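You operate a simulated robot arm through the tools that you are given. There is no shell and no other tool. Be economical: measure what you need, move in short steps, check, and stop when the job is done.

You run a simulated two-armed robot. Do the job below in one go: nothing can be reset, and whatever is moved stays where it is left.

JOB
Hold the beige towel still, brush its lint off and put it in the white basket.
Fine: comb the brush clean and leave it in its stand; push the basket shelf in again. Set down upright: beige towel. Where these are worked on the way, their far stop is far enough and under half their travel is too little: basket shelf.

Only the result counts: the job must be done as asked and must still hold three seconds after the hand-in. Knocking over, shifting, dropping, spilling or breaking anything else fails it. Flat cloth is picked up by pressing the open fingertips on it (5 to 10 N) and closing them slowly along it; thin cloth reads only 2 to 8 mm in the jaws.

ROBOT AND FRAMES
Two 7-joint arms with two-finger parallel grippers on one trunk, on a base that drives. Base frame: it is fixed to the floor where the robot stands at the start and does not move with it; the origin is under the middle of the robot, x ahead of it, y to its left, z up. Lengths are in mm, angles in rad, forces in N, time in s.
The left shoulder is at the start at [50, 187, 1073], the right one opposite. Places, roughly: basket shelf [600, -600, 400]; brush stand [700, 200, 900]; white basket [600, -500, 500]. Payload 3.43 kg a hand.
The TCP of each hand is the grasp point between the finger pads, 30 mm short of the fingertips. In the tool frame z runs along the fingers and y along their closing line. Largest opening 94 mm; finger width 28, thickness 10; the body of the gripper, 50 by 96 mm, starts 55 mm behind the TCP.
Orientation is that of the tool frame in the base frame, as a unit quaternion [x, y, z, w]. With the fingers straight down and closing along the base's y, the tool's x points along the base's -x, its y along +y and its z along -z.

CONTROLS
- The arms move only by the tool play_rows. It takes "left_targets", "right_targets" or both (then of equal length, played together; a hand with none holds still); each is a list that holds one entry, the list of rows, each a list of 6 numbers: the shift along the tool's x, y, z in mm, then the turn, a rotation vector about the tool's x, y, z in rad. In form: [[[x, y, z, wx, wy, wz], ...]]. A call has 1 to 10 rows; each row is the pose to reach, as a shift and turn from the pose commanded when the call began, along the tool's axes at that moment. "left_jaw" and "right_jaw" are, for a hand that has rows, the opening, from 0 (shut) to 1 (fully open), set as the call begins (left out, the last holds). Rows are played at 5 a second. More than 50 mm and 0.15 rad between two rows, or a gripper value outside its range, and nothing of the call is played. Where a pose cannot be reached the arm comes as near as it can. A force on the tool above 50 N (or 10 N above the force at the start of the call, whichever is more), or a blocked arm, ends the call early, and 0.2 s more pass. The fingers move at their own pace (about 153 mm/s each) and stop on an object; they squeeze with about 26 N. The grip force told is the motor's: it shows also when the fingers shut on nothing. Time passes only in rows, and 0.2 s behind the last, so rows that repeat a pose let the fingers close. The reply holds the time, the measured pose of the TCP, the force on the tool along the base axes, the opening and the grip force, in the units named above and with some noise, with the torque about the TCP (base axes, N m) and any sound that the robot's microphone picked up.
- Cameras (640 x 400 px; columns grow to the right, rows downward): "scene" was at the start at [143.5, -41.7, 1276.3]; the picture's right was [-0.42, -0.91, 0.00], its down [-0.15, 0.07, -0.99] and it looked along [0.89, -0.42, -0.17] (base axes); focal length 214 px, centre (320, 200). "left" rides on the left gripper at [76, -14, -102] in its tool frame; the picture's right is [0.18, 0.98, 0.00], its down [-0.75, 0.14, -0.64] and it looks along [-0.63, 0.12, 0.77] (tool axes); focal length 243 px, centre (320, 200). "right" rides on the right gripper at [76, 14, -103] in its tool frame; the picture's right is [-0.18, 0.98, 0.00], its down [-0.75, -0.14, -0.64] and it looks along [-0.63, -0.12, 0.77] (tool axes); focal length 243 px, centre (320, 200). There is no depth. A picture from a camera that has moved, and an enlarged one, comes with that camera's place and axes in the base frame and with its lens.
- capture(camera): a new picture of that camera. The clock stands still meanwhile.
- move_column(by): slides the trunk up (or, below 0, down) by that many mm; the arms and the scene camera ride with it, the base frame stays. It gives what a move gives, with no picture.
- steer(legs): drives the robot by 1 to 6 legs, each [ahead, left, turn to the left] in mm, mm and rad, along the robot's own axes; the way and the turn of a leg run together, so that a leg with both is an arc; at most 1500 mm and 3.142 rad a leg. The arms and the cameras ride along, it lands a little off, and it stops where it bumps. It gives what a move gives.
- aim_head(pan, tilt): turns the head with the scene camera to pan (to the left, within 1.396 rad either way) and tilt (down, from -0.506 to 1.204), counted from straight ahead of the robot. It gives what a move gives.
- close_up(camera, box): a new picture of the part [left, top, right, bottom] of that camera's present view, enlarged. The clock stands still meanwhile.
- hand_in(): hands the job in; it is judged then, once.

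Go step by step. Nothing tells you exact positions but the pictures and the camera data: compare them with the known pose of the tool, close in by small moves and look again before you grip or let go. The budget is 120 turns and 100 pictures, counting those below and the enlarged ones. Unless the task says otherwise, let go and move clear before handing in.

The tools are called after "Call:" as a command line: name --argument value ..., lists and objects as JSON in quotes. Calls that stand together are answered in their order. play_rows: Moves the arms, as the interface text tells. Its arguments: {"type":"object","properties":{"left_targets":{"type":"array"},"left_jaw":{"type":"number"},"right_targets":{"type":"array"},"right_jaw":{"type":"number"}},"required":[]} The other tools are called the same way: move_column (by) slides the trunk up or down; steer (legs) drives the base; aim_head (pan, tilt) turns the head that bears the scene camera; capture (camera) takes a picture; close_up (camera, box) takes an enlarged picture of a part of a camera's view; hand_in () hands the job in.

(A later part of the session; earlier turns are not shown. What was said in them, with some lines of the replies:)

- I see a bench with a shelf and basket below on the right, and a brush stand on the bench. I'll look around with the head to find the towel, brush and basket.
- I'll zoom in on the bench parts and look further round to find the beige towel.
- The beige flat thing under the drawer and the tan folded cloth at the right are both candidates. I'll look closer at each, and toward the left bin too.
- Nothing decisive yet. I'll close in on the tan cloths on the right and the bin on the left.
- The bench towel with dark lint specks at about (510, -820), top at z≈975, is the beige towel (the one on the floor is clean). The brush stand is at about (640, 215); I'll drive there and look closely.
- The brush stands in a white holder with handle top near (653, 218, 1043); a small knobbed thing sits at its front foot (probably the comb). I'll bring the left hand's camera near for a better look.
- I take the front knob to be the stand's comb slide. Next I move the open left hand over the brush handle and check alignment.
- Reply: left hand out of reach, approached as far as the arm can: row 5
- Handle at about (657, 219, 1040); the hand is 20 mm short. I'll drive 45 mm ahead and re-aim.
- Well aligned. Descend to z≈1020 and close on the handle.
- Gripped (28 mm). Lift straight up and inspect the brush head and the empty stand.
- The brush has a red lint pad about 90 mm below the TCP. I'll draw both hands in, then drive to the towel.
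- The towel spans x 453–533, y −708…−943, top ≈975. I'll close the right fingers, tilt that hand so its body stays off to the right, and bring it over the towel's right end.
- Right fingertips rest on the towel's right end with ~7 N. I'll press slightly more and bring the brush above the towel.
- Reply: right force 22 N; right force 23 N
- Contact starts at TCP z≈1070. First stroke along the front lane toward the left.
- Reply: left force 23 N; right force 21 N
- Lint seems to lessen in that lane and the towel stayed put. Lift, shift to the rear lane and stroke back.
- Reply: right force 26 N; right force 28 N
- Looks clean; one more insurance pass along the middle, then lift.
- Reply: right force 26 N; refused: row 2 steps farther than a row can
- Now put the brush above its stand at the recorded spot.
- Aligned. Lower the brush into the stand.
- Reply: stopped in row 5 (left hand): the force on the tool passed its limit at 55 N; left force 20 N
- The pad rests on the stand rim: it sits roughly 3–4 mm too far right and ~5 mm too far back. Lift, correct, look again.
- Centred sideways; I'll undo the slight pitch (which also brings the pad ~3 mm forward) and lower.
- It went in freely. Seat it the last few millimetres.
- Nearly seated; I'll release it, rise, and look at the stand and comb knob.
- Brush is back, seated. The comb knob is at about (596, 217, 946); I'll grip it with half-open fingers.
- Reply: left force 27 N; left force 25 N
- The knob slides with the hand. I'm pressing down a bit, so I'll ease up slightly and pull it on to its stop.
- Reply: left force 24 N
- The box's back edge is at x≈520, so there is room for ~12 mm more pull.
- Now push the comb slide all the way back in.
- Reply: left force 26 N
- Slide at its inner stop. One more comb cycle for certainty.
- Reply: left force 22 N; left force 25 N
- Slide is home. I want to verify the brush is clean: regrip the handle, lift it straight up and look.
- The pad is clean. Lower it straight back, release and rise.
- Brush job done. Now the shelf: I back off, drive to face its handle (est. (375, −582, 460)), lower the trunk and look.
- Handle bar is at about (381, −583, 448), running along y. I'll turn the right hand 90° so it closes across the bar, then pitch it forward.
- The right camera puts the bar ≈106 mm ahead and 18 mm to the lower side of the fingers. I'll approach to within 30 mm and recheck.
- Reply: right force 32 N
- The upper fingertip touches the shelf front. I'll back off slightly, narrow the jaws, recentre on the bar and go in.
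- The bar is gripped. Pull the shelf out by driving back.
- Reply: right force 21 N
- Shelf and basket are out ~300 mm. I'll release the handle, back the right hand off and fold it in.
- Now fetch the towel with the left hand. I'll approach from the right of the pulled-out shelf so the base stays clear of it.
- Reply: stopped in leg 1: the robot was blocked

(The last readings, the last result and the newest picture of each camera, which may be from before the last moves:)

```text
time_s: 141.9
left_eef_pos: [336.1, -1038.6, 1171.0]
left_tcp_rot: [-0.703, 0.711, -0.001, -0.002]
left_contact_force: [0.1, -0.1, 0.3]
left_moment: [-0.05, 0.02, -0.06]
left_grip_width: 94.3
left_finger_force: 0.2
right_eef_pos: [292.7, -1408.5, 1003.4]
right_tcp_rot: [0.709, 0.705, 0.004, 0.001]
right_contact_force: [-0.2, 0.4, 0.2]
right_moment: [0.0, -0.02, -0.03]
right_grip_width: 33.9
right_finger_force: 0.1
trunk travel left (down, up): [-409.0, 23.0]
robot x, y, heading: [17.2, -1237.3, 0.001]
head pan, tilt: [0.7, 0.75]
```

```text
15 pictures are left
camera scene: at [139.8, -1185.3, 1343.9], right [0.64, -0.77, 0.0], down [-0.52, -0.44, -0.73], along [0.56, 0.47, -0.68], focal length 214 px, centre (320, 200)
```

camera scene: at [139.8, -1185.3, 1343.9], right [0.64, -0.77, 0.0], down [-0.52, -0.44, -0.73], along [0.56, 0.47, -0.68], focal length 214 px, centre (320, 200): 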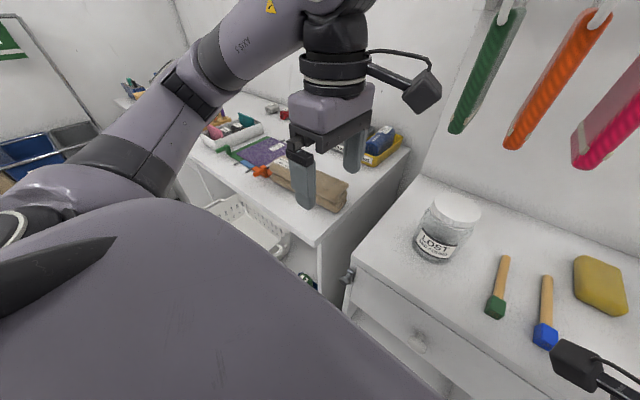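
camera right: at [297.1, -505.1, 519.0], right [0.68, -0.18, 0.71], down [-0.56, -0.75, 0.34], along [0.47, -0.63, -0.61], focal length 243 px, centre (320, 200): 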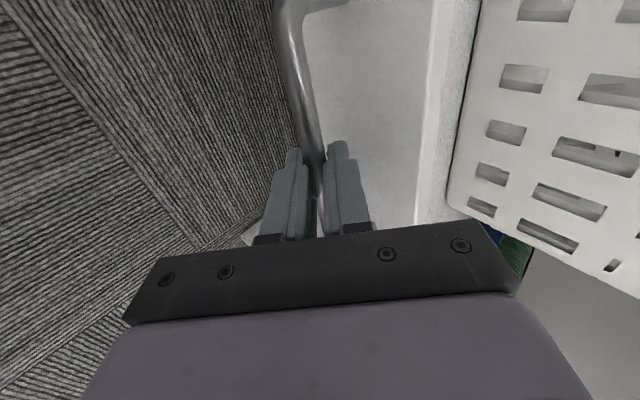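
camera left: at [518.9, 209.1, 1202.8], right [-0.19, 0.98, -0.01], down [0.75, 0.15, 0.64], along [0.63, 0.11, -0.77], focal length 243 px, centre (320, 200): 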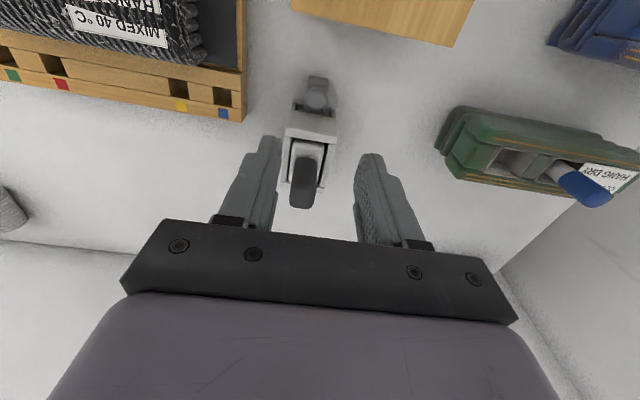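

The base bumped lightly; I'll back off 10 mm. Then bring the left hand above the towel's middle, closing along x.

Call:
steer --legs '[[-12, 0, 0]]'

Call:
play_rows --left_targets '[[[-35, -28, 10, 0, 0, 0], [-70, -56, 20, 0, 0, 0], [-106, -84, 35, 0, 0, 0], [-142, -112, 47, 0, 0, 0], [-178, -140, 60, 0, 0, 0], [-212, -169, 71, 0, 0, 0], [-212, -169, 71, 0, 0, 0]]]'

Call:
capture --camera "left"

Call:
capture --camera "scene"

```text
time_s: 142.7
left_eef_pos: [323.3, -1037.1, 1172.3]
left_tcp_rot: [-0.703, 0.711, -0.002, -0.001]
left_contact_force: [0.2, -0.3, 0.5]
left_moment: [0.0, -0.05, 0.0]
left_grip_width: 94.0
left_finger_force: 0.1
right_eef_pos: [280.8, -1408.3, 1003.2]
right_tcp_rot: [0.709, 0.705, 0.004, 0.001]
right_contact_force: [0.3, -0.1, -0.4]
right_moment: [0.02, -0.05, 0.0]
right_grip_width: 33.7
right_finger_force: 0.1
trunk travel left (down, up): [-409.0, 23.0]
robot x, y, heading: [3.2, -1238.2, 0.0]
head pan, tilt: [0.7, 0.75]
```

```text
time_s: 144.3
left_eef_pos: [497.7, -829.3, 1098.6]
left_tcp_rot: [-0.703, 0.711, -0.002, -0.002]
left_contact_force: [0.5, 0.4, 0.1]
left_moment: [-0.01, -0.01, 0.01]
left_grip_width: 94.0
left_finger_force: 0.0
right_eef_pos: [281.1, -1409.6, 1003.8]
right_tcp_rot: [0.709, 0.705, 0.004, 0.002]
right_contact_force: [0.1, -0.5, 1.2]
right_moment: [0.03, 0.01, -0.01]
right_grip_width: 33.8
right_finger_force: 0.1
trunk travel left (down, up): [-409.0, 23.0]
robot x, y, heading: [5.5, -1236.3, 0.002]
head pan, tilt: [0.7, 0.75]
```

```text
14 pictures are left
camera left: at [510.0, -904.9, 1202.6], right [-0.99, -0.17, 0.0], down [-0.13, 0.76, 0.64], along [-0.11, 0.63, -0.77], focal length 243 px, centre (320, 200)
```

left: 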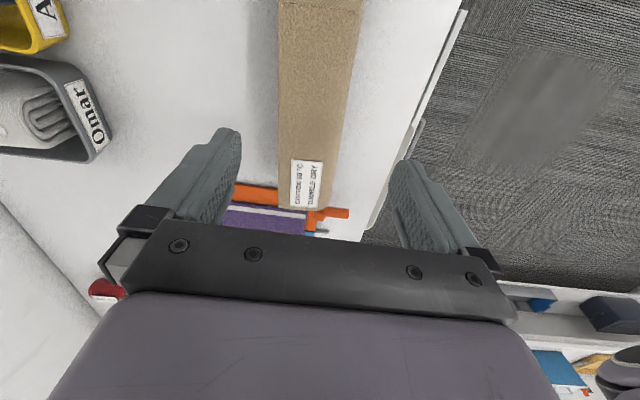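

```text
13 pictures are left
camera scene: at [127.5, -1185.3, 1343.9], right [0.64, -0.76, 0.0], down [-0.52, -0.44, -0.73], along [0.56, 0.47, -0.68], focal length 214 px, centre (320, 200)
```

scene: 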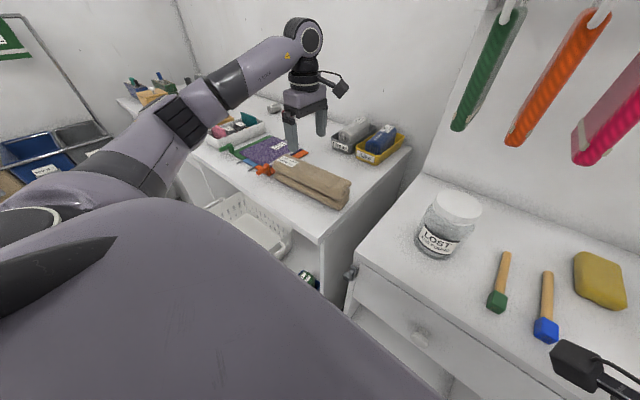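

Centred well enough (towel centre x≈500). Descend around it.

Call:
play_rows --left_targets '[[[0, -2, 40, 0, 0, 0], [0, -2, 80, 0, 0, 0], [0, -2, 105, 0, 0, 0], [0, -2, 122, 0, 0, 0], [0, -2, 128, 0, 0, 0]]]'

Call:
close_up --camera "scene" --box '[220, 110, 380, 230]'

```text
time_s: 145.5
left_eef_pos: [497.5, -831.2, 969.5]
left_tcp_rot: [-0.703, 0.712, -0.002, -0.001]
left_contact_force: [0.4, -0.1, 0.6]
left_moment: [-0.02, -0.01, 0.02]
left_grip_width: 94.2
left_finger_force: 0.2
right_eef_pos: [281.6, -1410.0, 1003.3]
right_tcp_rot: [0.709, 0.705, 0.004, 0.002]
right_contact_force: [-1.1, 0.4, -0.1]
right_moment: [0.01, 0.0, -0.02]
right_grip_width: 33.9
right_finger_force: 0.1
trunk travel left (down, up): [-409.0, 23.0]
robot x, y, heading: [4.9, -1232.8, 0.005]
head pan, tilt: [0.7, 0.75]
```

```text
3.33 times, centred on (300, 170) of scene
camera zoom: at [127.6, -1185.2, 1343.9], right [0.64, -0.76, 0.0], down [-0.52, -0.44, -0.73], along [0.56, 0.47, -0.68], focal length 715 px, centre (387, 300)
```

zoom: 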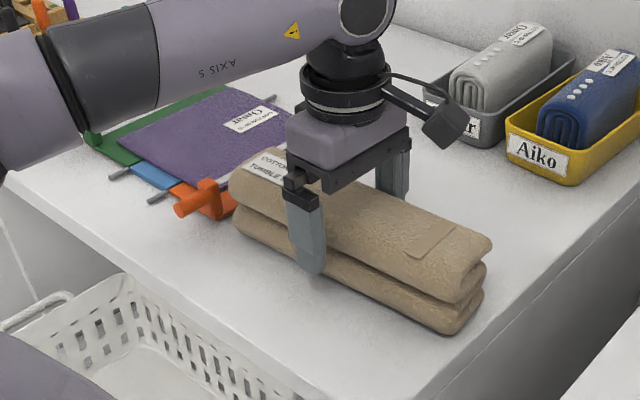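

Call:
play_rows --left_targets '[[[0, 0, 8, 0, 0, 0], [0, 0, 14, 0, 0, 0], [0, 0, 18, 0, 0, 0]]]'

Call:
play_rows --left_targets '[[[0, 0, 0, 0, 0, 0], [0, 0, 0, 0, 0, 0], [0, 0, 0, 0, 0, 0], [0, 0, 0, 0, 0, 0]]]' --left_jaw 0

Call:
play_rows --left_targets '[[[0, 0, -6, 0, 0, 0], [0, 0, -15, 0, 0, 0], [0, 0, -30, 0, 0, 0], [0, 0, -30, 0, 0, 0]]]'

Call:
close_up --camera "scene" --box '[220, 110, 380, 230]'

```text
time_s: 146.3
left_eef_pos: [497.8, -827.3, 954.0]
left_tcp_rot: [-0.703, 0.711, -0.002, -0.002]
left_contact_force: [0.0, 0.6, 0.7]
left_moment: [0.0, 0.03, 0.01]
left_grip_width: 93.9
left_finger_force: 0.0
right_eef_pos: [280.8, -1409.1, 1003.7]
right_tcp_rot: [0.709, 0.705, 0.004, 0.001]
right_contact_force: [0.3, 0.2, -0.9]
right_moment: [0.02, -0.01, -0.01]
right_grip_width: 33.8
right_finger_force: 0.1
trunk travel left (down, up): [-409.0, 23.0]
robot x, y, heading: [5.7, -1236.8, 0.003]
head pan, tilt: [0.7, 0.75]
```

```text
time_s: 147.3
left_eef_pos: [496.5, -829.3, 953.1]
left_tcp_rot: [-0.703, 0.711, -0.001, -0.002]
left_contact_force: [-0.4, -0.4, 0.6]
left_moment: [0.05, 0.11, 0.14]
left_grip_width: 75.6
left_finger_force: 25.8
right_eef_pos: [281.2, -1409.4, 1003.8]
right_tcp_rot: [0.709, 0.705, 0.004, 0.001]
right_contact_force: [0.3, -0.2, 0.4]
right_moment: [-0.01, -0.01, 0.03]
right_grip_width: 33.8
right_finger_force: 0.2
trunk travel left (down, up): [-409.0, 23.0]
robot x, y, heading: [6.3, -1234.8, -0.003]
head pan, tilt: [0.7, 0.75]
```

```text
time_s: 148.3
left_eef_pos: [497.1, -827.8, 985.5]
left_tcp_rot: [-0.703, 0.711, -0.002, -0.002]
left_contact_force: [0.3, 0.3, -2.8]
left_moment: [-0.03, -0.02, -0.02]
left_grip_width: 75.2
left_finger_force: 25.9
right_eef_pos: [280.6, -1409.9, 1003.3]
right_tcp_rot: [0.709, 0.705, 0.003, 0.002]
right_contact_force: [-0.1, 0.1, -0.3]
right_moment: [-0.02, -0.01, 0.01]
right_grip_width: 33.8
right_finger_force: 0.0
trunk travel left (down, up): [-409.0, 23.0]
robot x, y, heading: [3.4, -1236.0, 0.002]
head pan, tilt: [0.7, 0.75]
```

```text
3.33 times, centred on (300, 170) of scene
camera zoom: at [127.9, -1185.0, 1343.8], right [0.64, -0.76, 0.0], down [-0.52, -0.44, -0.73], along [0.56, 0.47, -0.68], focal length 715 px, centre (387, 300)
```

zoom: 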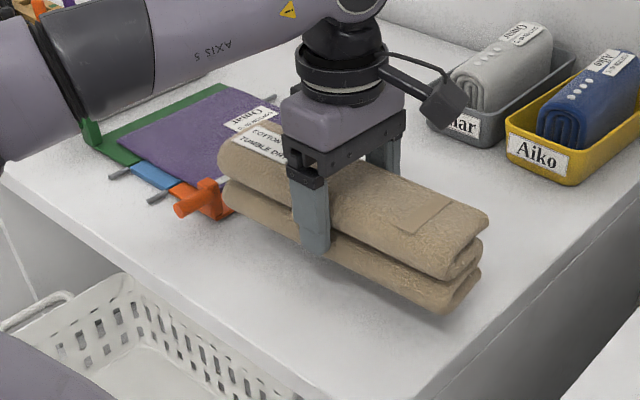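

Towel held, level. Raise it and draw it back, then reverse away from the bench.

Call:
play_rows --left_targets '[[[0, 0, -45, 0, 0, 0], [0, 0, -90, 0, 0, 0], [0, 30, -120, 0, 0, 0], [0, 75, -120, 0, 0, 0], [0, 120, -120, 0, 0, 0], [0, 165, -120, 0, 0, 0], [0, 180, -120, 0, 0, 0]]]'

Call:
steer --legs '[[-490, 0, 0], [0, 690, 0]]'

Call:
aim_head --pan 0.0 --tilt 0.85

Call:
capture --camera "scene"

```text
time_s: 149.9
left_eef_pos: [314.1, -826.6, 1101.6]
left_tcp_rot: [-0.703, 0.712, -0.001, -0.002]
left_contact_force: [-0.2, -0.8, -2.6]
left_moment: [-0.03, 0.03, -0.01]
left_grip_width: 75.1
left_finger_force: 26.3
right_eef_pos: [280.0, -1408.8, 1002.7]
right_tcp_rot: [0.709, 0.705, 0.004, 0.002]
right_contact_force: [0.1, 0.3, -0.7]
right_moment: [0.05, 0.0, 0.04]
right_grip_width: 33.7
right_finger_force: 0.2
trunk travel left (down, up): [-409.0, 23.0]
robot x, y, heading: [5.3, -1233.3, 0.005]
head pan, tilt: [0.7, 0.75]
```

```text
time_s: 159.0
left_eef_pos: [-181.9, -112.6, 1101.7]
left_tcp_rot: [-0.706, 0.709, -0.002, -0.002]
left_contact_force: [-0.3, -0.8, -3.2]
left_moment: [-0.03, 0.0, 0.0]
left_grip_width: 74.7
left_finger_force: 26.3
right_eef_pos: [-209.4, -694.8, 1002.9]
right_tcp_rot: [0.706, 0.708, 0.004, 0.001]
right_contact_force: [0.1, -0.8, 0.1]
right_moment: [-0.02, 0.03, 0.04]
right_grip_width: 33.8
right_finger_force: 0.1
trunk travel left (down, up): [-409.0, 23.0]
robot x, y, heading: [-488.7, -524.2, 0.005]
head pan, tilt: [0.7, 0.75]
```

```text
time_s: 160.1
left_eef_pos: [-180.8, -113.3, 1101.8]
left_tcp_rot: [-0.706, 0.708, -0.002, -0.003]
left_contact_force: [-0.1, 0.3, -3.5]
left_moment: [-0.03, 0.03, -0.02]
left_grip_width: 74.6
left_finger_force: 25.6
right_eef_pos: [-208.9, -694.6, 1004.0]
right_tcp_rot: [0.706, 0.708, 0.004, 0.001]
right_contact_force: [0.2, -0.2, 0.2]
right_moment: [-0.01, 0.02, -0.03]
right_grip_width: 33.9
right_finger_force: 0.0
trunk travel left (down, up): [-409.0, 23.0]
robot x, y, heading: [-489.1, -525.2, 0.012]
head pan, tilt: [0.0, 0.85]
```

```text
10 pictures are left
camera scene: at [-348.9, -525.5, 1335.8], right [0.01, -1.0, 0.0], down [-0.75, -0.01, -0.66], along [0.66, 0.01, -0.75], focal length 214 px, centre (320, 200)
```

scene: 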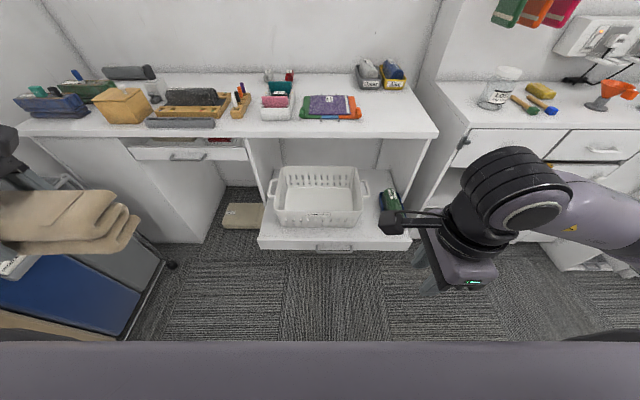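

I see the basket well: roughly x 240–540, y −310…−705, rim z≈565. I'll bring the towel in front of the robot, line up, lower the trunk and move forward.

Call:
play_rows --left_targets '[[[45, 0, 0, 0, 0, 0], [90, 0, 0, 0, 0, 0], [135, 0, 0, 0, 0, 0], [180, 0, 0, 0, 0, 0], [225, 0, 0, 0, 0, 0], [268, 0, 0, 0, 0, 0], [268, 0, 0, 0, 0, 0]]]'

Call:
steer --legs '[[0, -115, -0.01]]'

Call:
move_column --by -330

Call:
steer --legs '[[225, 0, 0]]'

Call:
capture --camera "scene"

```text
time_s: 161.7
left_eef_pos: [-182.9, -379.4, 1101.8]
left_tcp_rot: [-0.706, 0.709, -0.002, -0.001]
left_contact_force: [0.4, 0.0, -2.0]
left_moment: [-0.02, 0.01, 0.01]
left_grip_width: 74.4
left_finger_force: 25.9
right_eef_pos: [-209.6, -695.4, 1004.0]
right_tcp_rot: [0.706, 0.708, 0.003, 0.0]
right_contact_force: [0.4, 0.6, 0.0]
right_moment: [0.0, 0.04, -0.01]
right_grip_width: 33.6
right_finger_force: 0.1
trunk travel left (down, up): [-409.0, 23.0]
robot x, y, heading: [-488.7, -522.7, 0.008]
head pan, tilt: [0.0, 0.85]
```

```text
time_s: 163.3
left_eef_pos: [-178.6, -495.3, 1102.2]
left_tcp_rot: [-0.701, 0.713, -0.002, -0.002]
left_contact_force: [0.0, -0.1, -2.4]
left_moment: [-0.01, 0.02, 0.02]
left_grip_width: 74.3
left_finger_force: 25.7
right_eef_pos: [-211.2, -810.2, 1003.6]
right_tcp_rot: [0.71, 0.704, 0.005, 0.001]
right_contact_force: [0.1, 0.0, -0.3]
right_moment: [0.02, 0.01, 0.02]
right_grip_width: 33.7
right_finger_force: 0.0
trunk travel left (down, up): [-409.0, 23.0]
robot x, y, heading: [-485.0, -637.9, -0.003]
head pan, tilt: [0.0, 0.85]
```

```text
time_s: 166.6
left_eef_pos: [-179.2, -495.2, 772.2]
left_tcp_rot: [-0.701, 0.713, -0.001, -0.002]
left_contact_force: [-0.5, -0.3, -2.4]
left_moment: [-0.03, 0.01, 0.01]
left_grip_width: 74.3
left_finger_force: 25.5
right_eef_pos: [-211.1, -810.0, 674.1]
right_tcp_rot: [0.711, 0.704, 0.004, 0.001]
right_contact_force: [-0.5, 0.4, 0.4]
right_moment: [-0.02, -0.03, -0.02]
right_grip_width: 34.0
right_finger_force: 0.0
trunk travel left (down, up): [-79.0, 353.0]
robot x, y, heading: [-488.6, -636.6, -0.001]
head pan, tilt: [0.0, 0.85]
```

```text
time_s: 168.3
left_eef_pos: [43.0, -495.4, 771.8]
left_tcp_rot: [-0.701, 0.713, -0.001, -0.001]
left_contact_force: [0.8, 0.2, -3.0]
left_moment: [-0.01, 0.0, -0.02]
left_grip_width: 74.4
left_finger_force: 26.4
right_eef_pos: [11.4, -811.5, 673.1]
right_tcp_rot: [0.709, 0.705, 0.004, 0.002]
right_contact_force: [0.4, 0.6, -0.6]
right_moment: [0.01, 0.03, -0.04]
right_grip_width: 33.9
right_finger_force: 0.0
trunk travel left (down, up): [-79.0, 353.0]
robot x, y, heading: [-264.6, -635.2, -0.005]
head pan, tilt: [0.0, 0.85]
```

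```text
9 pictures are left
camera scene: at [-126.5, -640.0, 1005.8], right [0.0, -1.0, 0.0], down [-0.75, 0.0, -0.66], along [0.66, 0.0, -0.75], focal length 214 px, centre (320, 200)
```

scene: 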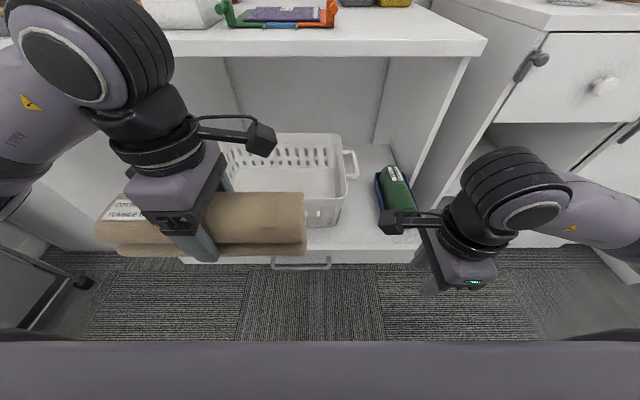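

Call:
play_rows --left_targets '[[[0, -38, 26, 0, 0, 0], [1, -76, 52, 0, 0, 0], [2, -114, 80, 0, 0, 0], [3, -152, 108, 0, 0, 0], [4, -187, 135, 0, 0, 0], [4, -187, 140, 0, 0, 0]]]'

Call:
capture --camera "left"

Call:
capture --camera "scene"

```text
time_s: 169.7
left_eef_pos: [230.9, -506.5, 639.2]
left_tcp_rot: [-0.7, 0.714, -0.007, 0.001]
left_contact_force: [0.1, -1.5, 30.7]
left_moment: [0.07, -0.82, -0.12]
left_grip_width: 74.1
left_finger_force: 26.0
right_eef_pos: [10.1, -811.7, 673.5]
right_tcp_rot: [0.71, 0.704, 0.006, 0.001]
right_contact_force: [-0.6, 0.7, -0.2]
right_moment: [-0.02, -0.01, 0.01]
right_grip_width: 34.0
right_finger_force: 0.0
trunk travel left (down, up): [-79.0, 353.0]
robot x, y, heading: [-263.2, -636.0, -0.005]
head pan, tilt: [0.0, 0.85]
```

```text
8 pictures are left
camera left: at [241.5, -581.9, 743.1], right [-0.99, -0.17, -0.01], down [-0.13, 0.76, 0.63], along [-0.1, 0.63, -0.77], focal length 243 px, centre (320, 200)
```

left: 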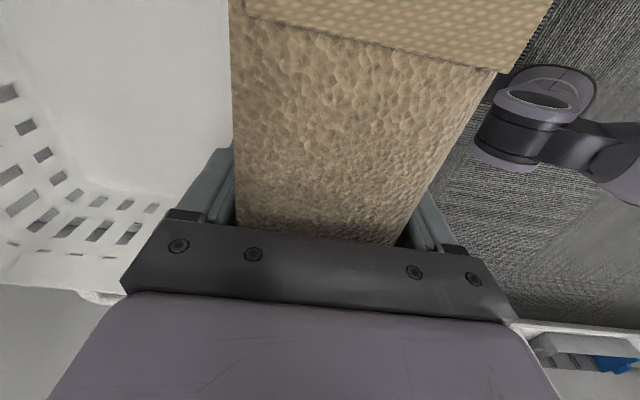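

```text
7 pictures are left
camera scene: at [-128.5, -640.6, 1006.5], right [0.0, -1.0, 0.0], down [-0.75, 0.0, -0.66], along [0.66, 0.0, -0.75], focal length 214 px, centre (320, 200)
```

scene: 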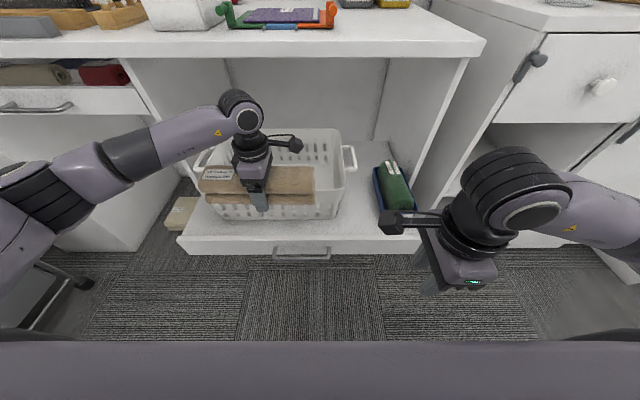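

The towel touched the rim (higher than I took it) and pushed the shelf in a bit. I'll lift it off and away, then take the handle again with the right hand and hold the shelf while placing.

Call:
play_rows --left_targets '[[[0, 0, -20, 0, 0, 0], [0, 0, -60, 0, 0, 0], [0, 0, -105, 0, 0, 0], [0, 45, -120, 0, 0, 0], [0, 85, -130, 0, 0, 0]]]' --right_targets '[[[0, 0, 20, 0, 0, 0], [0, 0, 40, -0.14, 0, 0], [10, 0, 60, -0.28, 0, 0], [20, -10, 80, -0.42, 0, 0], [30, -20, 95, -0.56, 0, 0]]]'

Call:
capture --camera "scene"

```text
time_s: 170.9
left_eef_pos: [143.7, -498.9, 765.7]
left_tcp_rot: [-0.701, 0.713, -0.002, -0.002]
left_contact_force: [0.0, 0.6, -1.6]
left_moment: [-0.01, 0.02, 0.05]
left_grip_width: 74.4
left_finger_force: 25.9
right_eef_pos: [16.1, -768.8, 567.5]
right_tcp_rot: [0.686, 0.666, 0.208, 0.205]
right_contact_force: [-0.3, 0.2, 0.1]
right_moment: [-0.01, -0.02, 0.0]
right_grip_width: 33.9
right_finger_force: 0.1
right hand out of reach, approached as far as the arm can: row 3, 4, 5
trunk travel left (down, up): [-79.0, 353.0]
robot x, y, heading: [-263.5, -635.3, -0.005]
head pan, tilt: [0.0, 0.85]
```

```text
6 pictures are left
camera scene: at [-126.2, -639.8, 1005.8], right [0.0, -1.0, 0.0], down [-0.75, 0.0, -0.66], along [0.66, 0.0, -0.75], focal length 214 px, centre (320, 200)
```

scene: 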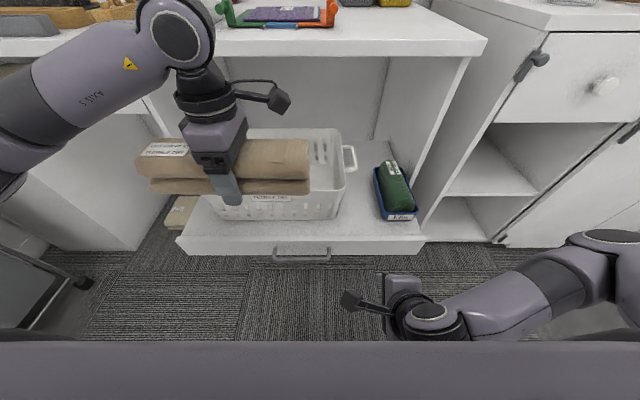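

Shelf handle now at roughly (145, −583, 425). I'll reposition for a right-hand grip of the handle as before.

Call:
steer --legs '[[-226, 0, 0.01], [0, 222, 0]]'

Call:
play_rows --right_targets '[[[-5, 30, 31, -0.034, 0, 0], [-11, 60, 63, -0.068, 0, 0], [-16, 90, 94, -0.1, 0, 0], [-22, 120, 126, -0.135, 0, 0], [-27, 150, 157, -0.17, 0, 0], [-33, 180, 188, -0.206, 0, 0], [-33, 180, 188, -0.206, 0, 0]]]' --right_jaw 0.45

Call:
capture --camera "right"

```text
time_s: 174.8
left_eef_pos: [-87.9, -275.4, 764.3]
left_tcp_rot: [-0.705, 0.709, -0.002, -0.002]
left_contact_force: [-0.1, 0.3, -2.8]
left_moment: [-0.02, 0.0, 0.01]
left_grip_width: 74.2
left_finger_force: 26.0
right_eef_pos: [-213.2, -546.3, 564.2]
right_tcp_rot: [0.681, 0.672, 0.204, 0.206]
right_contact_force: [0.5, 0.5, -0.4]
right_moment: [0.03, -0.03, 0.0]
right_grip_width: 33.9
right_finger_force: 0.1
trunk travel left (down, up): [-79.0, 353.0]
robot x, y, heading: [-496.3, -415.1, 0.006]
head pan, tilt: [0.0, 0.85]
```

```text
time_s: 176.4
left_eef_pos: [-88.6, -274.3, 765.8]
left_tcp_rot: [-0.706, 0.708, -0.002, -0.002]
left_contact_force: [0.3, 0.4, -2.7]
left_moment: [-0.03, -0.01, -0.01]
left_grip_width: 74.1
left_finger_force: 26.6
right_eef_pos: [39.5, -583.0, 506.7]
right_tcp_rot: [0.657, 0.648, 0.272, 0.274]
right_contact_force: [0.0, 0.1, -0.5]
right_moment: [-0.01, 0.02, -0.05]
right_grip_width: 42.4
right_finger_force: 0.0
trunk travel left (down, up): [-79.0, 353.0]
robot x, y, heading: [-496.0, -413.7, 0.011]
head pan, tilt: [0.0, 0.85]
```

```text
5 pictures are left
camera right: at [-22.8, -504.3, 589.5], right [0.69, -0.2, 0.7], down [-0.57, -0.75, 0.35], along [0.46, -0.63, -0.62], focal length 243 px, centre (320, 200)
```

right: 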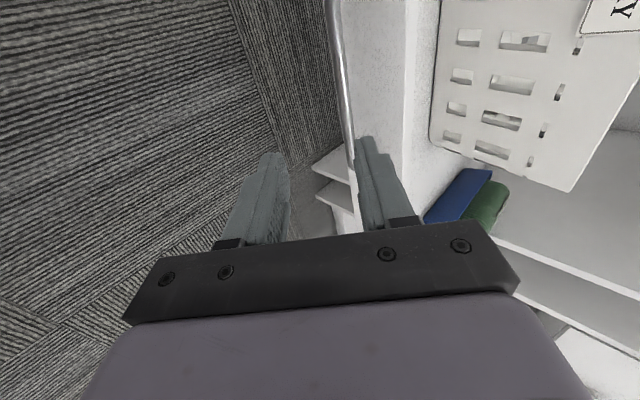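

Bar resolves to x≈151, z≈429. Approach and grip it.

Call:
play_rows --right_targets '[[[0, 10, 30, 0, 0, 0], [0, 22, 65, 0, 0, 0], [0, 22, 95, 0, 0, 0], [0, 22, 110, 0, 0, 0], [0, 22, 117, 0, 0, 0]]]' --right_jaw 0.36

Call:
play_rows --right_targets '[[[0, 0, 0, 0, 0, 0], [0, 0, 0, 0, 0, 0], [0, 0, 0, 0, 0, 0]]]' --right_jaw 0

```text
time_s: 177.6
left_eef_pos: [-87.9, -274.0, 764.2]
left_tcp_rot: [-0.705, 0.709, -0.002, -0.002]
left_contact_force: [0.1, 0.0, -2.9]
left_moment: [-0.05, 0.03, 0.04]
left_grip_width: 74.3
left_finger_force: 26.0
right_eef_pos: [140.4, -584.1, 439.9]
right_tcp_rot: [0.657, 0.647, 0.273, 0.273]
right_contact_force: [-0.8, 0.5, 0.9]
right_moment: [-0.02, 0.0, 0.04]
right_grip_width: 33.8
right_finger_force: 0.1
trunk travel left (down, up): [-79.0, 353.0]
robot x, y, heading: [-495.4, -419.8, 0.012]
head pan, tilt: [0.0, 0.85]
```

```text
time_s: 178.4
left_eef_pos: [-88.6, -275.4, 763.9]
left_tcp_rot: [-0.706, 0.708, -0.002, -0.002]
left_contact_force: [-0.5, 0.7, -3.1]
left_moment: [-0.02, 0.03, -0.04]
left_grip_width: 74.2
left_finger_force: 25.7
right_eef_pos: [140.3, -583.5, 440.7]
right_tcp_rot: [0.657, 0.648, 0.272, 0.274]
right_contact_force: [1.8, -1.8, 2.3]
right_moment: [-0.92, -0.06, 1.08]
right_grip_width: 11.8
right_finger_force: 44.9
trunk travel left (down, up): [-79.0, 353.0]
robot x, y, heading: [-495.6, -413.8, 0.009]
head pan, tilt: [0.0, 0.85]
```

Gripped. Pull the shelf out further by driving back 110 mm.

Call:
steer --legs '[[-110, 0, 0]]'

Call:
play_rows --right_targets '[[[0, 0, 0, 0, 0, 0], [0, 0, 0, 0, 0, 0], [0, 0, -25, 0, 0, 0], [0, 0, -65, 0, 0, 0], [0, 0, -105, 0, 0, 0]]]' --right_jaw 0.36

Call:
play_rows --right_targets '[[[0, -10, -40, 0.11, 0, 0], [0, -20, -80, 0.22, 0, 0], [0, -30, -120, 0.33, 0, 0], [0, -40, -160, 0.44, 0, 0], [0, -50, -200, 0.57, 0, 0], [0, -60, -230, 0.69, 0, 0], [0, -65, -250, 0.79, 0, 0]]]'

```text
time_s: 179.6
left_eef_pos: [-199.5, -274.9, 765.1]
left_tcp_rot: [-0.706, 0.708, -0.003, -0.001]
left_contact_force: [0.0, 0.8, -2.4]
left_moment: [-0.02, -0.03, 0.0]
left_grip_width: 74.2
left_finger_force: 25.9
right_eef_pos: [27.7, -583.8, 440.0]
right_tcp_rot: [0.657, 0.648, 0.272, 0.274]
right_contact_force: [-2.1, 4.0, 5.6]
right_moment: [-1.52, -0.09, 0.27]
right_grip_width: 11.7
right_finger_force: 45.0
trunk travel left (down, up): [-79.0, 353.0]
robot x, y, heading: [-602.7, -417.8, 0.005]
head pan, tilt: [0.0, 0.85]
```

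```text
time_s: 180.8
left_eef_pos: [-199.4, -274.2, 766.1]
left_tcp_rot: [-0.706, 0.709, -0.002, -0.002]
left_contact_force: [0.5, -0.4, -2.4]
left_moment: [0.0, 0.01, 0.01]
left_grip_width: 74.1
left_finger_force: 25.7
right_eef_pos: [-47.5, -582.5, 517.4]
right_tcp_rot: [0.657, 0.648, 0.272, 0.273]
right_contact_force: [0.3, 0.6, -0.1]
right_moment: [-0.01, 0.0, -0.02]
right_grip_width: 33.7
right_finger_force: 0.1
trunk travel left (down, up): [-79.0, 353.0]
robot x, y, heading: [-609.1, -419.6, 0.01]
head pan, tilt: [0.0, 0.85]
```

```text
time_s: 182.4
left_eef_pos: [-199.9, -276.4, 765.6]
left_tcp_rot: [-0.706, 0.709, -0.002, -0.003]
left_contact_force: [-0.4, -0.7, -1.4]
left_moment: [-0.02, -0.01, 0.0]
left_grip_width: 74.5
left_finger_force: 25.9
right_eef_pos: [-271.2, -580.0, 644.3]
right_tcp_rot: [0.711, 0.703, 0.0, -0.001]
right_contact_force: [-0.6, 0.6, 0.1]
right_moment: [0.01, 0.0, -0.02]
right_grip_width: 33.9
right_finger_force: 0.1
trunk travel left (down, up): [-79.0, 353.0]
robot x, y, heading: [-606.9, -417.6, 0.009]
head pan, tilt: [0.0, 0.85]
```

Now line up for the placement and look.

Call:
steer --legs '[[0, -236, -0.009], [265, 0, 0]]'

Call:
capture --camera "scene"

```text
time_s: 186.6
left_eef_pos: [70.2, -524.9, 765.9]
left_tcp_rot: [-0.7, 0.714, -0.002, -0.003]
left_contact_force: [0.7, 1.1, -2.9]
left_moment: [-0.05, 0.03, 0.0]
left_grip_width: 74.0
left_finger_force: 26.4
right_eef_pos: [-5.2, -827.6, 643.1]
right_tcp_rot: [0.718, 0.696, 0.003, -0.001]
right_contact_force: [-0.1, 1.4, -0.4]
right_moment: [0.02, 0.03, 0.01]
right_grip_width: 33.8
right_finger_force: 0.1
trunk travel left (down, up): [-79.0, 353.0]
robot x, y, heading: [-338.7, -662.3, -0.004]
head pan, tilt: [0.0, 0.85]
```

```text
4 pictures are left
camera scene: at [-201.2, -663.4, 1005.8], right [-0.01, -1.0, 0.0], down [-0.75, 0.01, -0.66], along [0.66, 0.0, -0.75], focal length 214 px, centre (320, 200)
```

scene: 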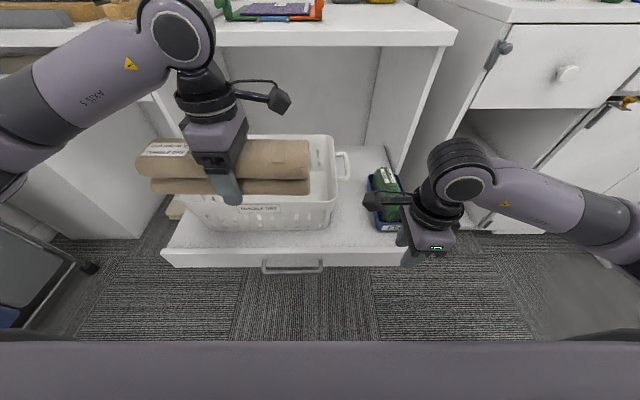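

Basket opening now spans x ≈155–455, y ≈ −300…−700. Move the towel over x≈262 and lower it in.

Call:
play_rows --left_targets '[[[-3, -40, 0, 0, 0, 0], [-6, -80, 0, 0, 0, 0], [-9, -120, 0, 0, 0, 0], [-12, -160, 0, 0, 0, 0], [-14, -192, 0, 0, 0, 0], [-14, -192, 0, 0, 0, 0]]]'

Call:
play_rows --left_targets '[[[0, 0, 40, 0, 0, 0], [0, 0, 80, 0, 0, 0], [0, 0, 115, 0, 0, 0], [0, 0, 135, 0, 0, 0]]]'

Call:
capture --camera "scene"

```text
time_s: 188.0
left_eef_pos: [263.4, -514.2, 767.3]
left_tcp_rot: [-0.699, 0.715, -0.002, -0.001]
left_contact_force: [-0.2, -0.3, -3.0]
left_moment: [-0.03, 0.02, -0.01]
left_grip_width: 74.1
left_finger_force: 26.2
right_eef_pos: [-5.3, -828.2, 642.8]
right_tcp_rot: [0.717, 0.697, 0.003, -0.002]
right_contact_force: [-0.5, 0.3, 0.1]
right_moment: [-0.01, 0.0, 0.01]
right_grip_width: 33.8
right_finger_force: 0.1
trunk travel left (down, up): [-79.0, 353.0]
robot x, y, heading: [-339.5, -663.2, -0.013]
head pan, tilt: [0.0, 0.85]
```

```text
time_s: 189.0
left_eef_pos: [261.9, -516.4, 627.3]
left_tcp_rot: [-0.7, 0.714, -0.002, -0.001]
left_contact_force: [0.2, -0.4, -1.6]
left_moment: [-0.03, -0.02, 0.04]
left_grip_width: 74.1
left_finger_force: 26.7
right_eef_pos: [-5.2, -828.1, 643.9]
right_tcp_rot: [0.717, 0.697, 0.003, -0.001]
right_contact_force: [0.8, -0.1, -0.1]
right_moment: [0.01, 0.01, 0.03]
right_grip_width: 34.0
right_finger_force: 0.2
trunk travel left (down, up): [-79.0, 353.0]
robot x, y, heading: [-333.3, -657.9, -0.01]
head pan, tilt: [0.0, 0.85]
```

```text
3 pictures are left
camera scene: at [-201.1, -663.4, 1005.8], right [-0.01, -1.0, 0.0], down [-0.75, 0.01, -0.66], along [0.66, 0.0, -0.75], focal length 214 px, centre (320, 200)
```

scene: 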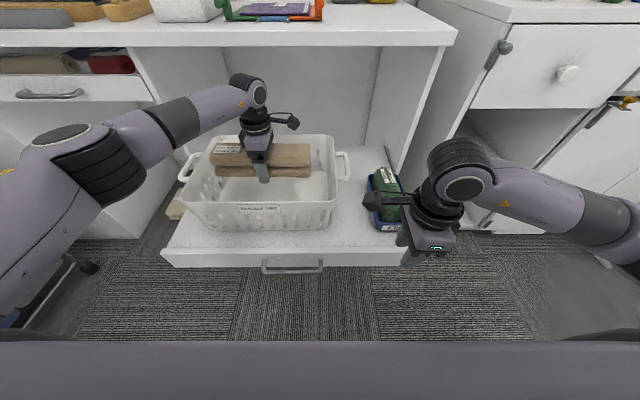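

It is inside the opening, clear of the rim. Lower on to the basket floor.

Call:
play_rows --left_targets '[[[0, 0, 25, 0, 0, 0], [0, 0, 50, 0, 0, 0], [0, 0, 70, 0, 0, 0], [0, 0, 82, 0, 0, 0], [0, 0, 92, 0, 0, 0]]]'

Call:
play_rows --left_targets '[[[0, 0, 4, 0, 0, 0], [0, 0, 8, 0, 0, 0], [0, 0, 11, 0, 0, 0]]]'

```text
time_s: 190.2
left_eef_pos: [261.5, -514.3, 537.5]
left_tcp_rot: [-0.699, 0.715, -0.001, -0.001]
left_contact_force: [0.6, 0.1, -1.9]
left_moment: [-0.04, 0.0, -0.03]
left_grip_width: 74.4
left_finger_force: 26.2
right_eef_pos: [-5.4, -828.5, 644.2]
right_tcp_rot: [0.717, 0.697, 0.003, -0.002]
right_contact_force: [-0.5, -0.2, -0.8]
right_moment: [-0.01, -0.01, 0.02]
right_grip_width: 33.6
right_finger_force: 0.0
trunk travel left (down, up): [-79.0, 353.0]
robot x, y, heading: [-339.9, -659.0, -0.007]
head pan, tilt: [0.0, 0.85]
```

```text
time_s: 191.0
left_eef_pos: [261.3, -515.4, 526.6]
left_tcp_rot: [-0.7, 0.714, -0.002, -0.002]
left_contact_force: [-0.4, 0.7, -2.0]
left_moment: [-0.04, -0.03, 0.03]
left_grip_width: 74.2
left_finger_force: 25.9
right_eef_pos: [-5.4, -828.5, 642.9]
right_tcp_rot: [0.718, 0.696, 0.002, -0.001]
right_contact_force: [0.6, 0.2, -0.8]
right_moment: [0.02, -0.04, 0.02]
right_grip_width: 33.9
right_finger_force: 0.1
trunk travel left (down, up): [-79.0, 353.0]
robot x, y, heading: [-334.6, -662.0, -0.006]
head pan, tilt: [0.0, 0.85]
```

Call:
play_rows --left_targets '[[[0, 0, 4, 0, 0, 0], [0, 0, 8, 0, 0, 0], [0, 0, 12, 0, 0, 0]]]'

Call:
play_rows --left_targets '[[[0, 0, 3, 0, 0, 0], [0, 0, 6, 0, 0, 0], [0, 0, 8, 0, 0, 0]]]'

```text
time_s: 191.8
left_eef_pos: [261.4, -514.8, 515.2]
left_tcp_rot: [-0.699, 0.715, -0.002, -0.002]
left_contact_force: [1.2, 0.9, -1.6]
left_moment: [-0.01, 0.0, 0.01]
left_grip_width: 74.2
left_finger_force: 26.0
right_eef_pos: [-5.2, -827.8, 644.3]
right_tcp_rot: [0.718, 0.696, 0.002, -0.001]
right_contact_force: [-0.1, 0.1, 0.8]
right_moment: [0.01, -0.01, 0.03]
right_grip_width: 33.6
right_finger_force: 0.0
trunk travel left (down, up): [-79.0, 353.0]
robot x, y, heading: [-334.4, -658.8, -0.011]
head pan, tilt: [0.0, 0.85]
```

```text
time_s: 192.6
left_eef_pos: [261.9, -514.2, 506.4]
left_tcp_rot: [-0.7, 0.714, -0.002, -0.002]
left_contact_force: [0.6, 0.4, -2.4]
left_moment: [-0.01, 0.01, -0.01]
left_grip_width: 74.1
left_finger_force: 26.3
right_eef_pos: [-4.9, -827.2, 643.2]
right_tcp_rot: [0.718, 0.697, 0.002, -0.001]
right_contact_force: [-0.8, -0.2, -0.4]
right_moment: [-0.01, 0.0, -0.03]
right_grip_width: 33.7
right_finger_force: 0.1
trunk travel left (down, up): [-79.0, 353.0]
robot x, y, heading: [-338.9, -659.9, -0.005]
head pan, tilt: [0.0, 0.85]
```

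Call:
play_rows --left_targets '[[[0, 0, 3, 0, 0, 0], [0, 0, 6, 0, 0, 0], [0, 0, 9, 0, 0, 0], [0, 0, 12, 0, 0, 0]]]'

Call:
capture --camera "scene"

```text
time_s: 193.6
left_eef_pos: [261.9, -516.0, 494.7]
left_tcp_rot: [-0.7, 0.714, -0.002, -0.001]
left_contact_force: [-0.2, 1.1, 2.2]
left_moment: [0.06, 0.21, -0.03]
left_grip_width: 74.4
left_finger_force: 26.5
right_eef_pos: [-5.2, -828.0, 645.1]
right_tcp_rot: [0.718, 0.696, 0.004, -0.001]
right_contact_force: [-0.2, -0.3, 0.5]
right_moment: [-0.02, 0.04, 0.0]
right_grip_width: 33.8
right_finger_force: 0.0
trunk travel left (down, up): [-79.0, 353.0]
robot x, y, heading: [-337.7, -658.3, -0.005]
head pan, tilt: [0.0, 0.85]
```

```text
2 pictures are left
camera scene: at [-201.5, -663.4, 1006.0], right [-0.01, -1.0, 0.0], down [-0.75, 0.01, -0.66], along [0.66, 0.0, -0.75], focal length 214 px, centre (320, 200)
```

scene: 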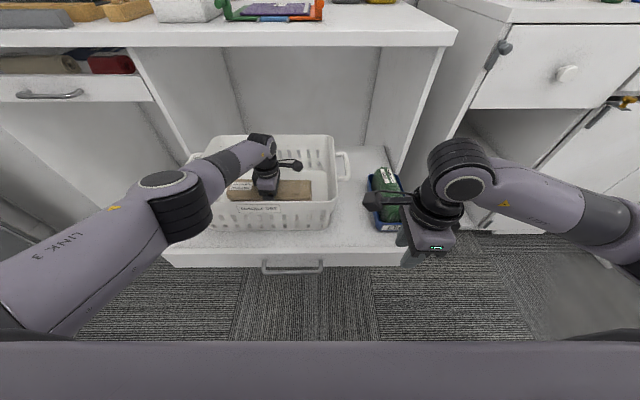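

Touchdown (weight has gone off the hand). Open and rise straight up, then draw back.

Call:
play_rows --left_targets '[[[0, 0, 1, 0, 0, 0], [0, 0, 1, 0, 0, 0], [0, 0, 1, 0, 0, 0], [0, 0, -20, 0, 0, 0], [0, 0, -60, 0, 0, 0], [0, 0, -105, 0, 0, 0], [0, 0, -150, 0, 0, 0], [0, 0, -195, 0, 0, 0], [0, 0, -240, 0, 0, 0], [0, 20, -270, 0, 0, 0]]]' --left_jaw 1

Call:
play_rows --left_targets '[[[0, 45, 0, 0, 0, 0], [0, 90, 0, 0, 0, 0], [0, 135, 0, 0, 0, 0], [0, 175, 0, 0, 0, 0]]]'

Call:
close_up --camera "scene" --box '[160, 110, 420, 290]'

```text
time_s: 195.8
left_eef_pos: [240.7, -513.8, 766.6]
left_tcp_rot: [-0.7, 0.714, -0.002, -0.002]
left_contact_force: [-0.4, -0.1, 0.4]
left_moment: [-0.01, 0.0, -0.01]
left_grip_width: 93.9
left_finger_force: 0.0
right_eef_pos: [-5.3, -827.5, 644.5]
right_tcp_rot: [0.717, 0.697, 0.003, -0.001]
right_contact_force: [0.4, 0.4, 0.0]
right_moment: [0.02, -0.02, -0.01]
right_grip_width: 34.1
right_finger_force: 0.1
trunk travel left (down, up): [-79.0, 353.0]
robot x, y, heading: [-340.6, -661.8, -0.008]
head pan, tilt: [0.0, 0.85]
```

```text
time_s: 196.8
left_eef_pos: [68.0, -509.1, 765.0]
left_tcp_rot: [-0.7, 0.714, -0.001, -0.003]
left_contact_force: [0.6, -0.4, 0.0]
left_moment: [0.03, 0.01, 0.0]
left_grip_width: 94.1
left_finger_force: 0.1
right_eef_pos: [-5.0, -827.9, 644.5]
right_tcp_rot: [0.717, 0.697, 0.003, -0.001]
right_contact_force: [0.6, -0.7, 1.2]
right_moment: [0.02, -0.01, 0.0]
right_grip_width: 34.0
right_finger_force: 0.1
trunk travel left (down, up): [-79.0, 353.0]
robot x, y, heading: [-337.7, -660.2, -0.01]
head pan, tilt: [0.0, 0.85]
```

```text
2.22 times, centred on (290, 200) of scene
camera zoom: at [-201.3, -663.4, 1005.9], right [-0.01, -1.0, 0.0], down [-0.75, 0.01, -0.66], along [0.66, 0.0, -0.75], focal length 477 px, centre (387, 200)
```

zoom: 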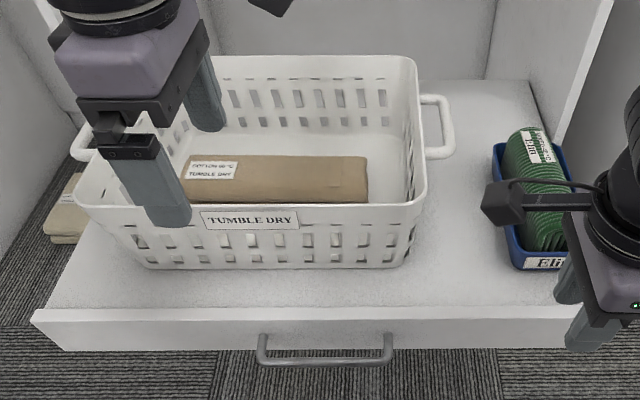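

The towel lies upright in the basket. Now regrip the handle with the right hand (pose known) to push the shelf in.

Call:
steer --legs '[[-269, 0, 0.008], [0, 242, 0]]'

Call:
play_rows --right_targets '[[[0, 38, 15, -0.13, 0, 0], [0, 76, 35, -0.26, 0, 0], [0, 114, 58, -0.4, 0, 0], [0, 152, 80, -0.53, 0, 0], [0, 190, 105, -0.66, 0, 0], [0, 215, 118, -0.79, 0, 0], [0, 215, 118, -0.79, 0, 0]]]'

```text
time_s: 201.0
left_eef_pos: [-198.6, -268.0, 764.3]
left_tcp_rot: [-0.703, 0.711, -0.002, -0.002]
left_contact_force: [0.3, 0.1, 1.5]
left_moment: [0.0, -0.01, 0.02]
left_grip_width: 94.0
left_finger_force: 0.1
right_eef_pos: [-267.8, -585.0, 642.6]
right_tcp_rot: [0.713, 0.701, 0.002, -0.002]
right_contact_force: [-0.6, -0.4, -0.4]
right_moment: [0.0, 0.01, -0.01]
right_grip_width: 33.9
right_finger_force: 0.1
trunk travel left (down, up): [-79.0, 353.0]
robot x, y, heading: [-604.4, -424.7, 0.0]
head pan, tilt: [0.0, 0.85]
```

```text
time_s: 202.6
left_eef_pos: [-197.9, -267.2, 762.3]
left_tcp_rot: [-0.703, 0.711, -0.002, -0.002]
left_contact_force: [-0.1, 1.1, -0.4]
left_moment: [0.03, 0.02, 0.02]
left_grip_width: 93.9
left_finger_force: 0.1
right_eef_pos: [-50.5, -589.8, 525.5]
right_tcp_rot: [0.659, 0.645, 0.272, 0.275]
right_contact_force: [0.3, 0.1, 0.3]
right_moment: [0.02, 0.0, 0.01]
right_grip_width: 33.7
right_finger_force: 0.0
trunk travel left (down, up): [-79.0, 353.0]
robot x, y, heading: [-606.0, -420.3, -0.001]
head pan, tilt: [0.0, 0.85]
```

Call:
play_rows --right_targets '[[[3, -6, 35, 0, 0, 0], [5, -6, 70, 0, 0, 0], [5, -6, 95, 0, 0, 0], [5, -6, 108, 0, 0, 0], [5, -6, 115, 0, 0, 0]]]'

Call:
play_rows --right_targets '[[[0, 0, 0, 0, 0, 0], [0, 0, 0, 0, 0, 0], [0, 0, 0, 0, 0, 0]]]' --right_jaw 0

```text
time_s: 203.8
left_eef_pos: [-198.9, -268.1, 763.7]
left_tcp_rot: [-0.704, 0.711, -0.002, -0.001]
left_contact_force: [0.5, 0.2, -0.2]
left_moment: [0.01, 0.01, 0.02]
left_grip_width: 93.9
left_finger_force: 0.0
right_eef_pos: [24.0, -585.9, 441.1]
right_tcp_rot: [0.659, 0.645, 0.272, 0.274]
right_contact_force: [-0.8, 0.6, -0.8]
right_moment: [0.0, -0.01, -0.02]
right_grip_width: 34.0
right_finger_force: 0.0
trunk travel left (down, up): [-79.0, 353.0]
robot x, y, heading: [-606.2, -422.0, 0.003]
head pan, tilt: [0.0, 0.85]
```

```text
time_s: 204.6
left_eef_pos: [-198.9, -267.7, 763.5]
left_tcp_rot: [-0.703, 0.711, -0.003, -0.001]
left_contact_force: [-0.6, -0.1, 0.6]
left_moment: [0.01, -0.03, 0.0]
left_grip_width: 93.9
left_finger_force: 0.1
right_eef_pos: [24.8, -586.3, 443.2]
right_tcp_rot: [0.659, 0.645, 0.272, 0.276]
right_contact_force: [2.7, -2.7, 8.9]
right_moment: [-0.88, -0.16, 1.05]
right_grip_width: 12.1
right_finger_force: 45.2
trunk travel left (down, up): [-79.0, 353.0]
robot x, y, heading: [-602.9, -423.2, -0.001]
head pan, tilt: [0.0, 0.85]
```

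Gripped. Push in by driving ahead.

Call:
steer --legs '[[305, 0, 0]]'

Call:
steer --legs '[[32, 0, 0]]'

```text
time_s: 206.7
left_eef_pos: [105.5, -267.6, 763.8]
left_tcp_rot: [-0.703, 0.711, -0.002, -0.002]
left_contact_force: [0.2, 0.5, -0.6]
left_moment: [-0.01, 0.0, 0.02]
left_grip_width: 94.2
left_finger_force: 0.2
right_eef_pos: [327.6, -585.6, 442.1]
right_tcp_rot: [0.659, 0.645, 0.273, 0.275]
right_contact_force: [0.1, -7.0, 14.1]
right_moment: [-0.78, -0.17, 1.03]
right_grip_width: 11.9
right_finger_force: 44.8
trunk travel left (down, up): [-79.0, 353.0]
robot x, y, heading: [-298.4, -422.2, 0.004]
head pan, tilt: [0.0, 0.85]
```

```text
time_s: 207.5
left_eef_pos: [137.8, -267.2, 764.1]
left_tcp_rot: [-0.703, 0.711, -0.001, -0.002]
left_contact_force: [0.2, 0.2, -1.1]
left_moment: [0.04, 0.01, -0.03]
left_grip_width: 93.7
left_finger_force: 0.1
right_eef_pos: [362.4, -587.0, 440.4]
right_tcp_rot: [0.659, 0.645, 0.272, 0.276]
right_contact_force: [-4.7, 1.6, 0.7]
right_moment: [-1.28, 0.04, 0.58]
right_grip_width: 12.1
right_finger_force: 44.9
trunk travel left (down, up): [-79.0, 353.0]
robot x, y, heading: [-266.6, -420.9, 0.007]
head pan, tilt: [0.0, 0.85]
```

Call:
play_rows --right_targets '[[[0, 2, 2, 0, 0, 0], [0, 4, 4, 0, 0, 0], [0, 4, 4, 0, 0, 0]]]'

```text
time_s: 208.3
left_eef_pos: [138.3, -267.1, 764.9]
left_tcp_rot: [-0.702, 0.712, -0.002, -0.001]
left_contact_force: [0.2, -0.1, -0.2]
left_moment: [0.02, 0.01, -0.02]
left_grip_width: 94.3
left_finger_force: 0.1
right_eef_pos: [364.5, -586.3, 437.8]
right_tcp_rot: [0.66, 0.646, 0.269, 0.274]
right_contact_force: [-40.9, -5.7, 6.8]
right_moment: [-0.89, 0.34, 0.97]
right_grip_width: 12.1
right_finger_force: 44.9
trunk travel left (down, up): [-79.0, 353.0]
robot x, y, heading: [-268.5, -421.6, -0.003]
head pan, tilt: [0.0, 0.85]
```

The shelf is at its inner stop (−41 N). Release, back the hand out, and take a last look.

Call:
play_rows --right_targets '[[[0, -2, -2, 0, 0, 0], [0, -2, -2, 0, 0, 0], [0, -2, -2, 0, 0, 0], [0, -2, -25, 0, 0, 0], [0, -2, -65, 0, 0, 0], [0, -2, -105, 0, 0, 0], [0, -2, -140, 0, 0, 0]]]' --right_jaw 0.36

Call:
steer --legs '[[-200, 0, 0]]'

Call:
capture --camera "scene"

```text
time_s: 209.9
left_eef_pos: [138.9, -266.7, 765.0]
left_tcp_rot: [-0.704, 0.711, -0.002, -0.002]
left_contact_force: [0.7, 0.3, -0.1]
left_moment: [0.0, 0.0, 0.0]
left_grip_width: 94.1
left_finger_force: 0.1
right_eef_pos: [265.1, -585.1, 537.2]
right_tcp_rot: [0.659, 0.646, 0.272, 0.274]
right_contact_force: [0.1, -0.5, -1.2]
right_moment: [-0.01, -0.02, -0.01]
right_grip_width: 34.1
right_finger_force: 0.0
trunk travel left (down, up): [-79.0, 353.0]
robot x, y, heading: [-268.5, -420.1, 0.001]
head pan, tilt: [0.0, 0.85]
```

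```text
time_s: 211.5
left_eef_pos: [-57.5, -269.2, 763.3]
left_tcp_rot: [-0.702, 0.712, -0.002, -0.001]
left_contact_force: [0.7, 0.2, 0.2]
left_moment: [-0.01, -0.02, 0.04]
left_grip_width: 93.9
left_finger_force: 0.0
right_eef_pos: [66.5, -587.7, 536.9]
right_tcp_rot: [0.66, 0.644, 0.27, 0.276]
right_contact_force: [0.7, 0.8, 0.1]
right_moment: [0.01, 0.0, -0.02]
right_grip_width: 33.6
right_finger_force: 0.0
trunk travel left (down, up): [-79.0, 353.0]
robot x, y, heading: [-465.2, -420.0, 0.001]
head pan, tilt: [0.0, 0.85]
```

```text
0 pictures are left
camera scene: at [-326.8, -423.0, 1005.9], right [0.0, -1.0, 0.0], down [-0.75, 0.0, -0.66], along [0.66, 0.0, -0.75], focal length 214 px, centre (320, 200)
```

scene: 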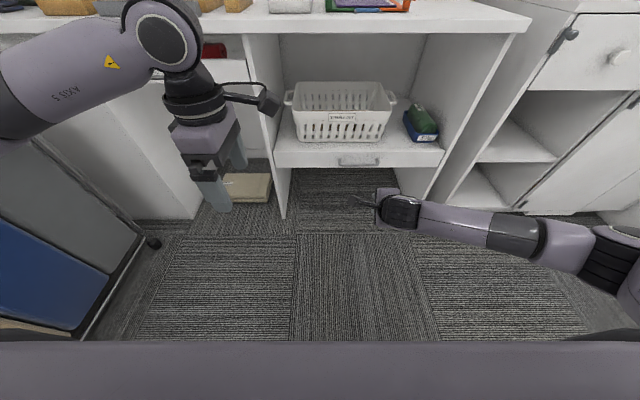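

The shelf is home with the basket and towel on it, the brush is in its stand, and both hands are clear. I'm handing in.

Call:
hand_in

```text
The job is handed in.
```

The job is handed in. The beige towel was brushed until no lint showed and lies label-up in the white basket. I combed the brush until its pad looked clean and put it back in its stand. The basket shelf is pushed in to its stop.

While I carried the towel, it touched the basket rim and pushed the shelf in, so I pulled the shelf back out before placing it. While driving to fetch the towel, the base was also blocked once, most likely by the pulled-out shelf. I saw nothing out of place afterwards.
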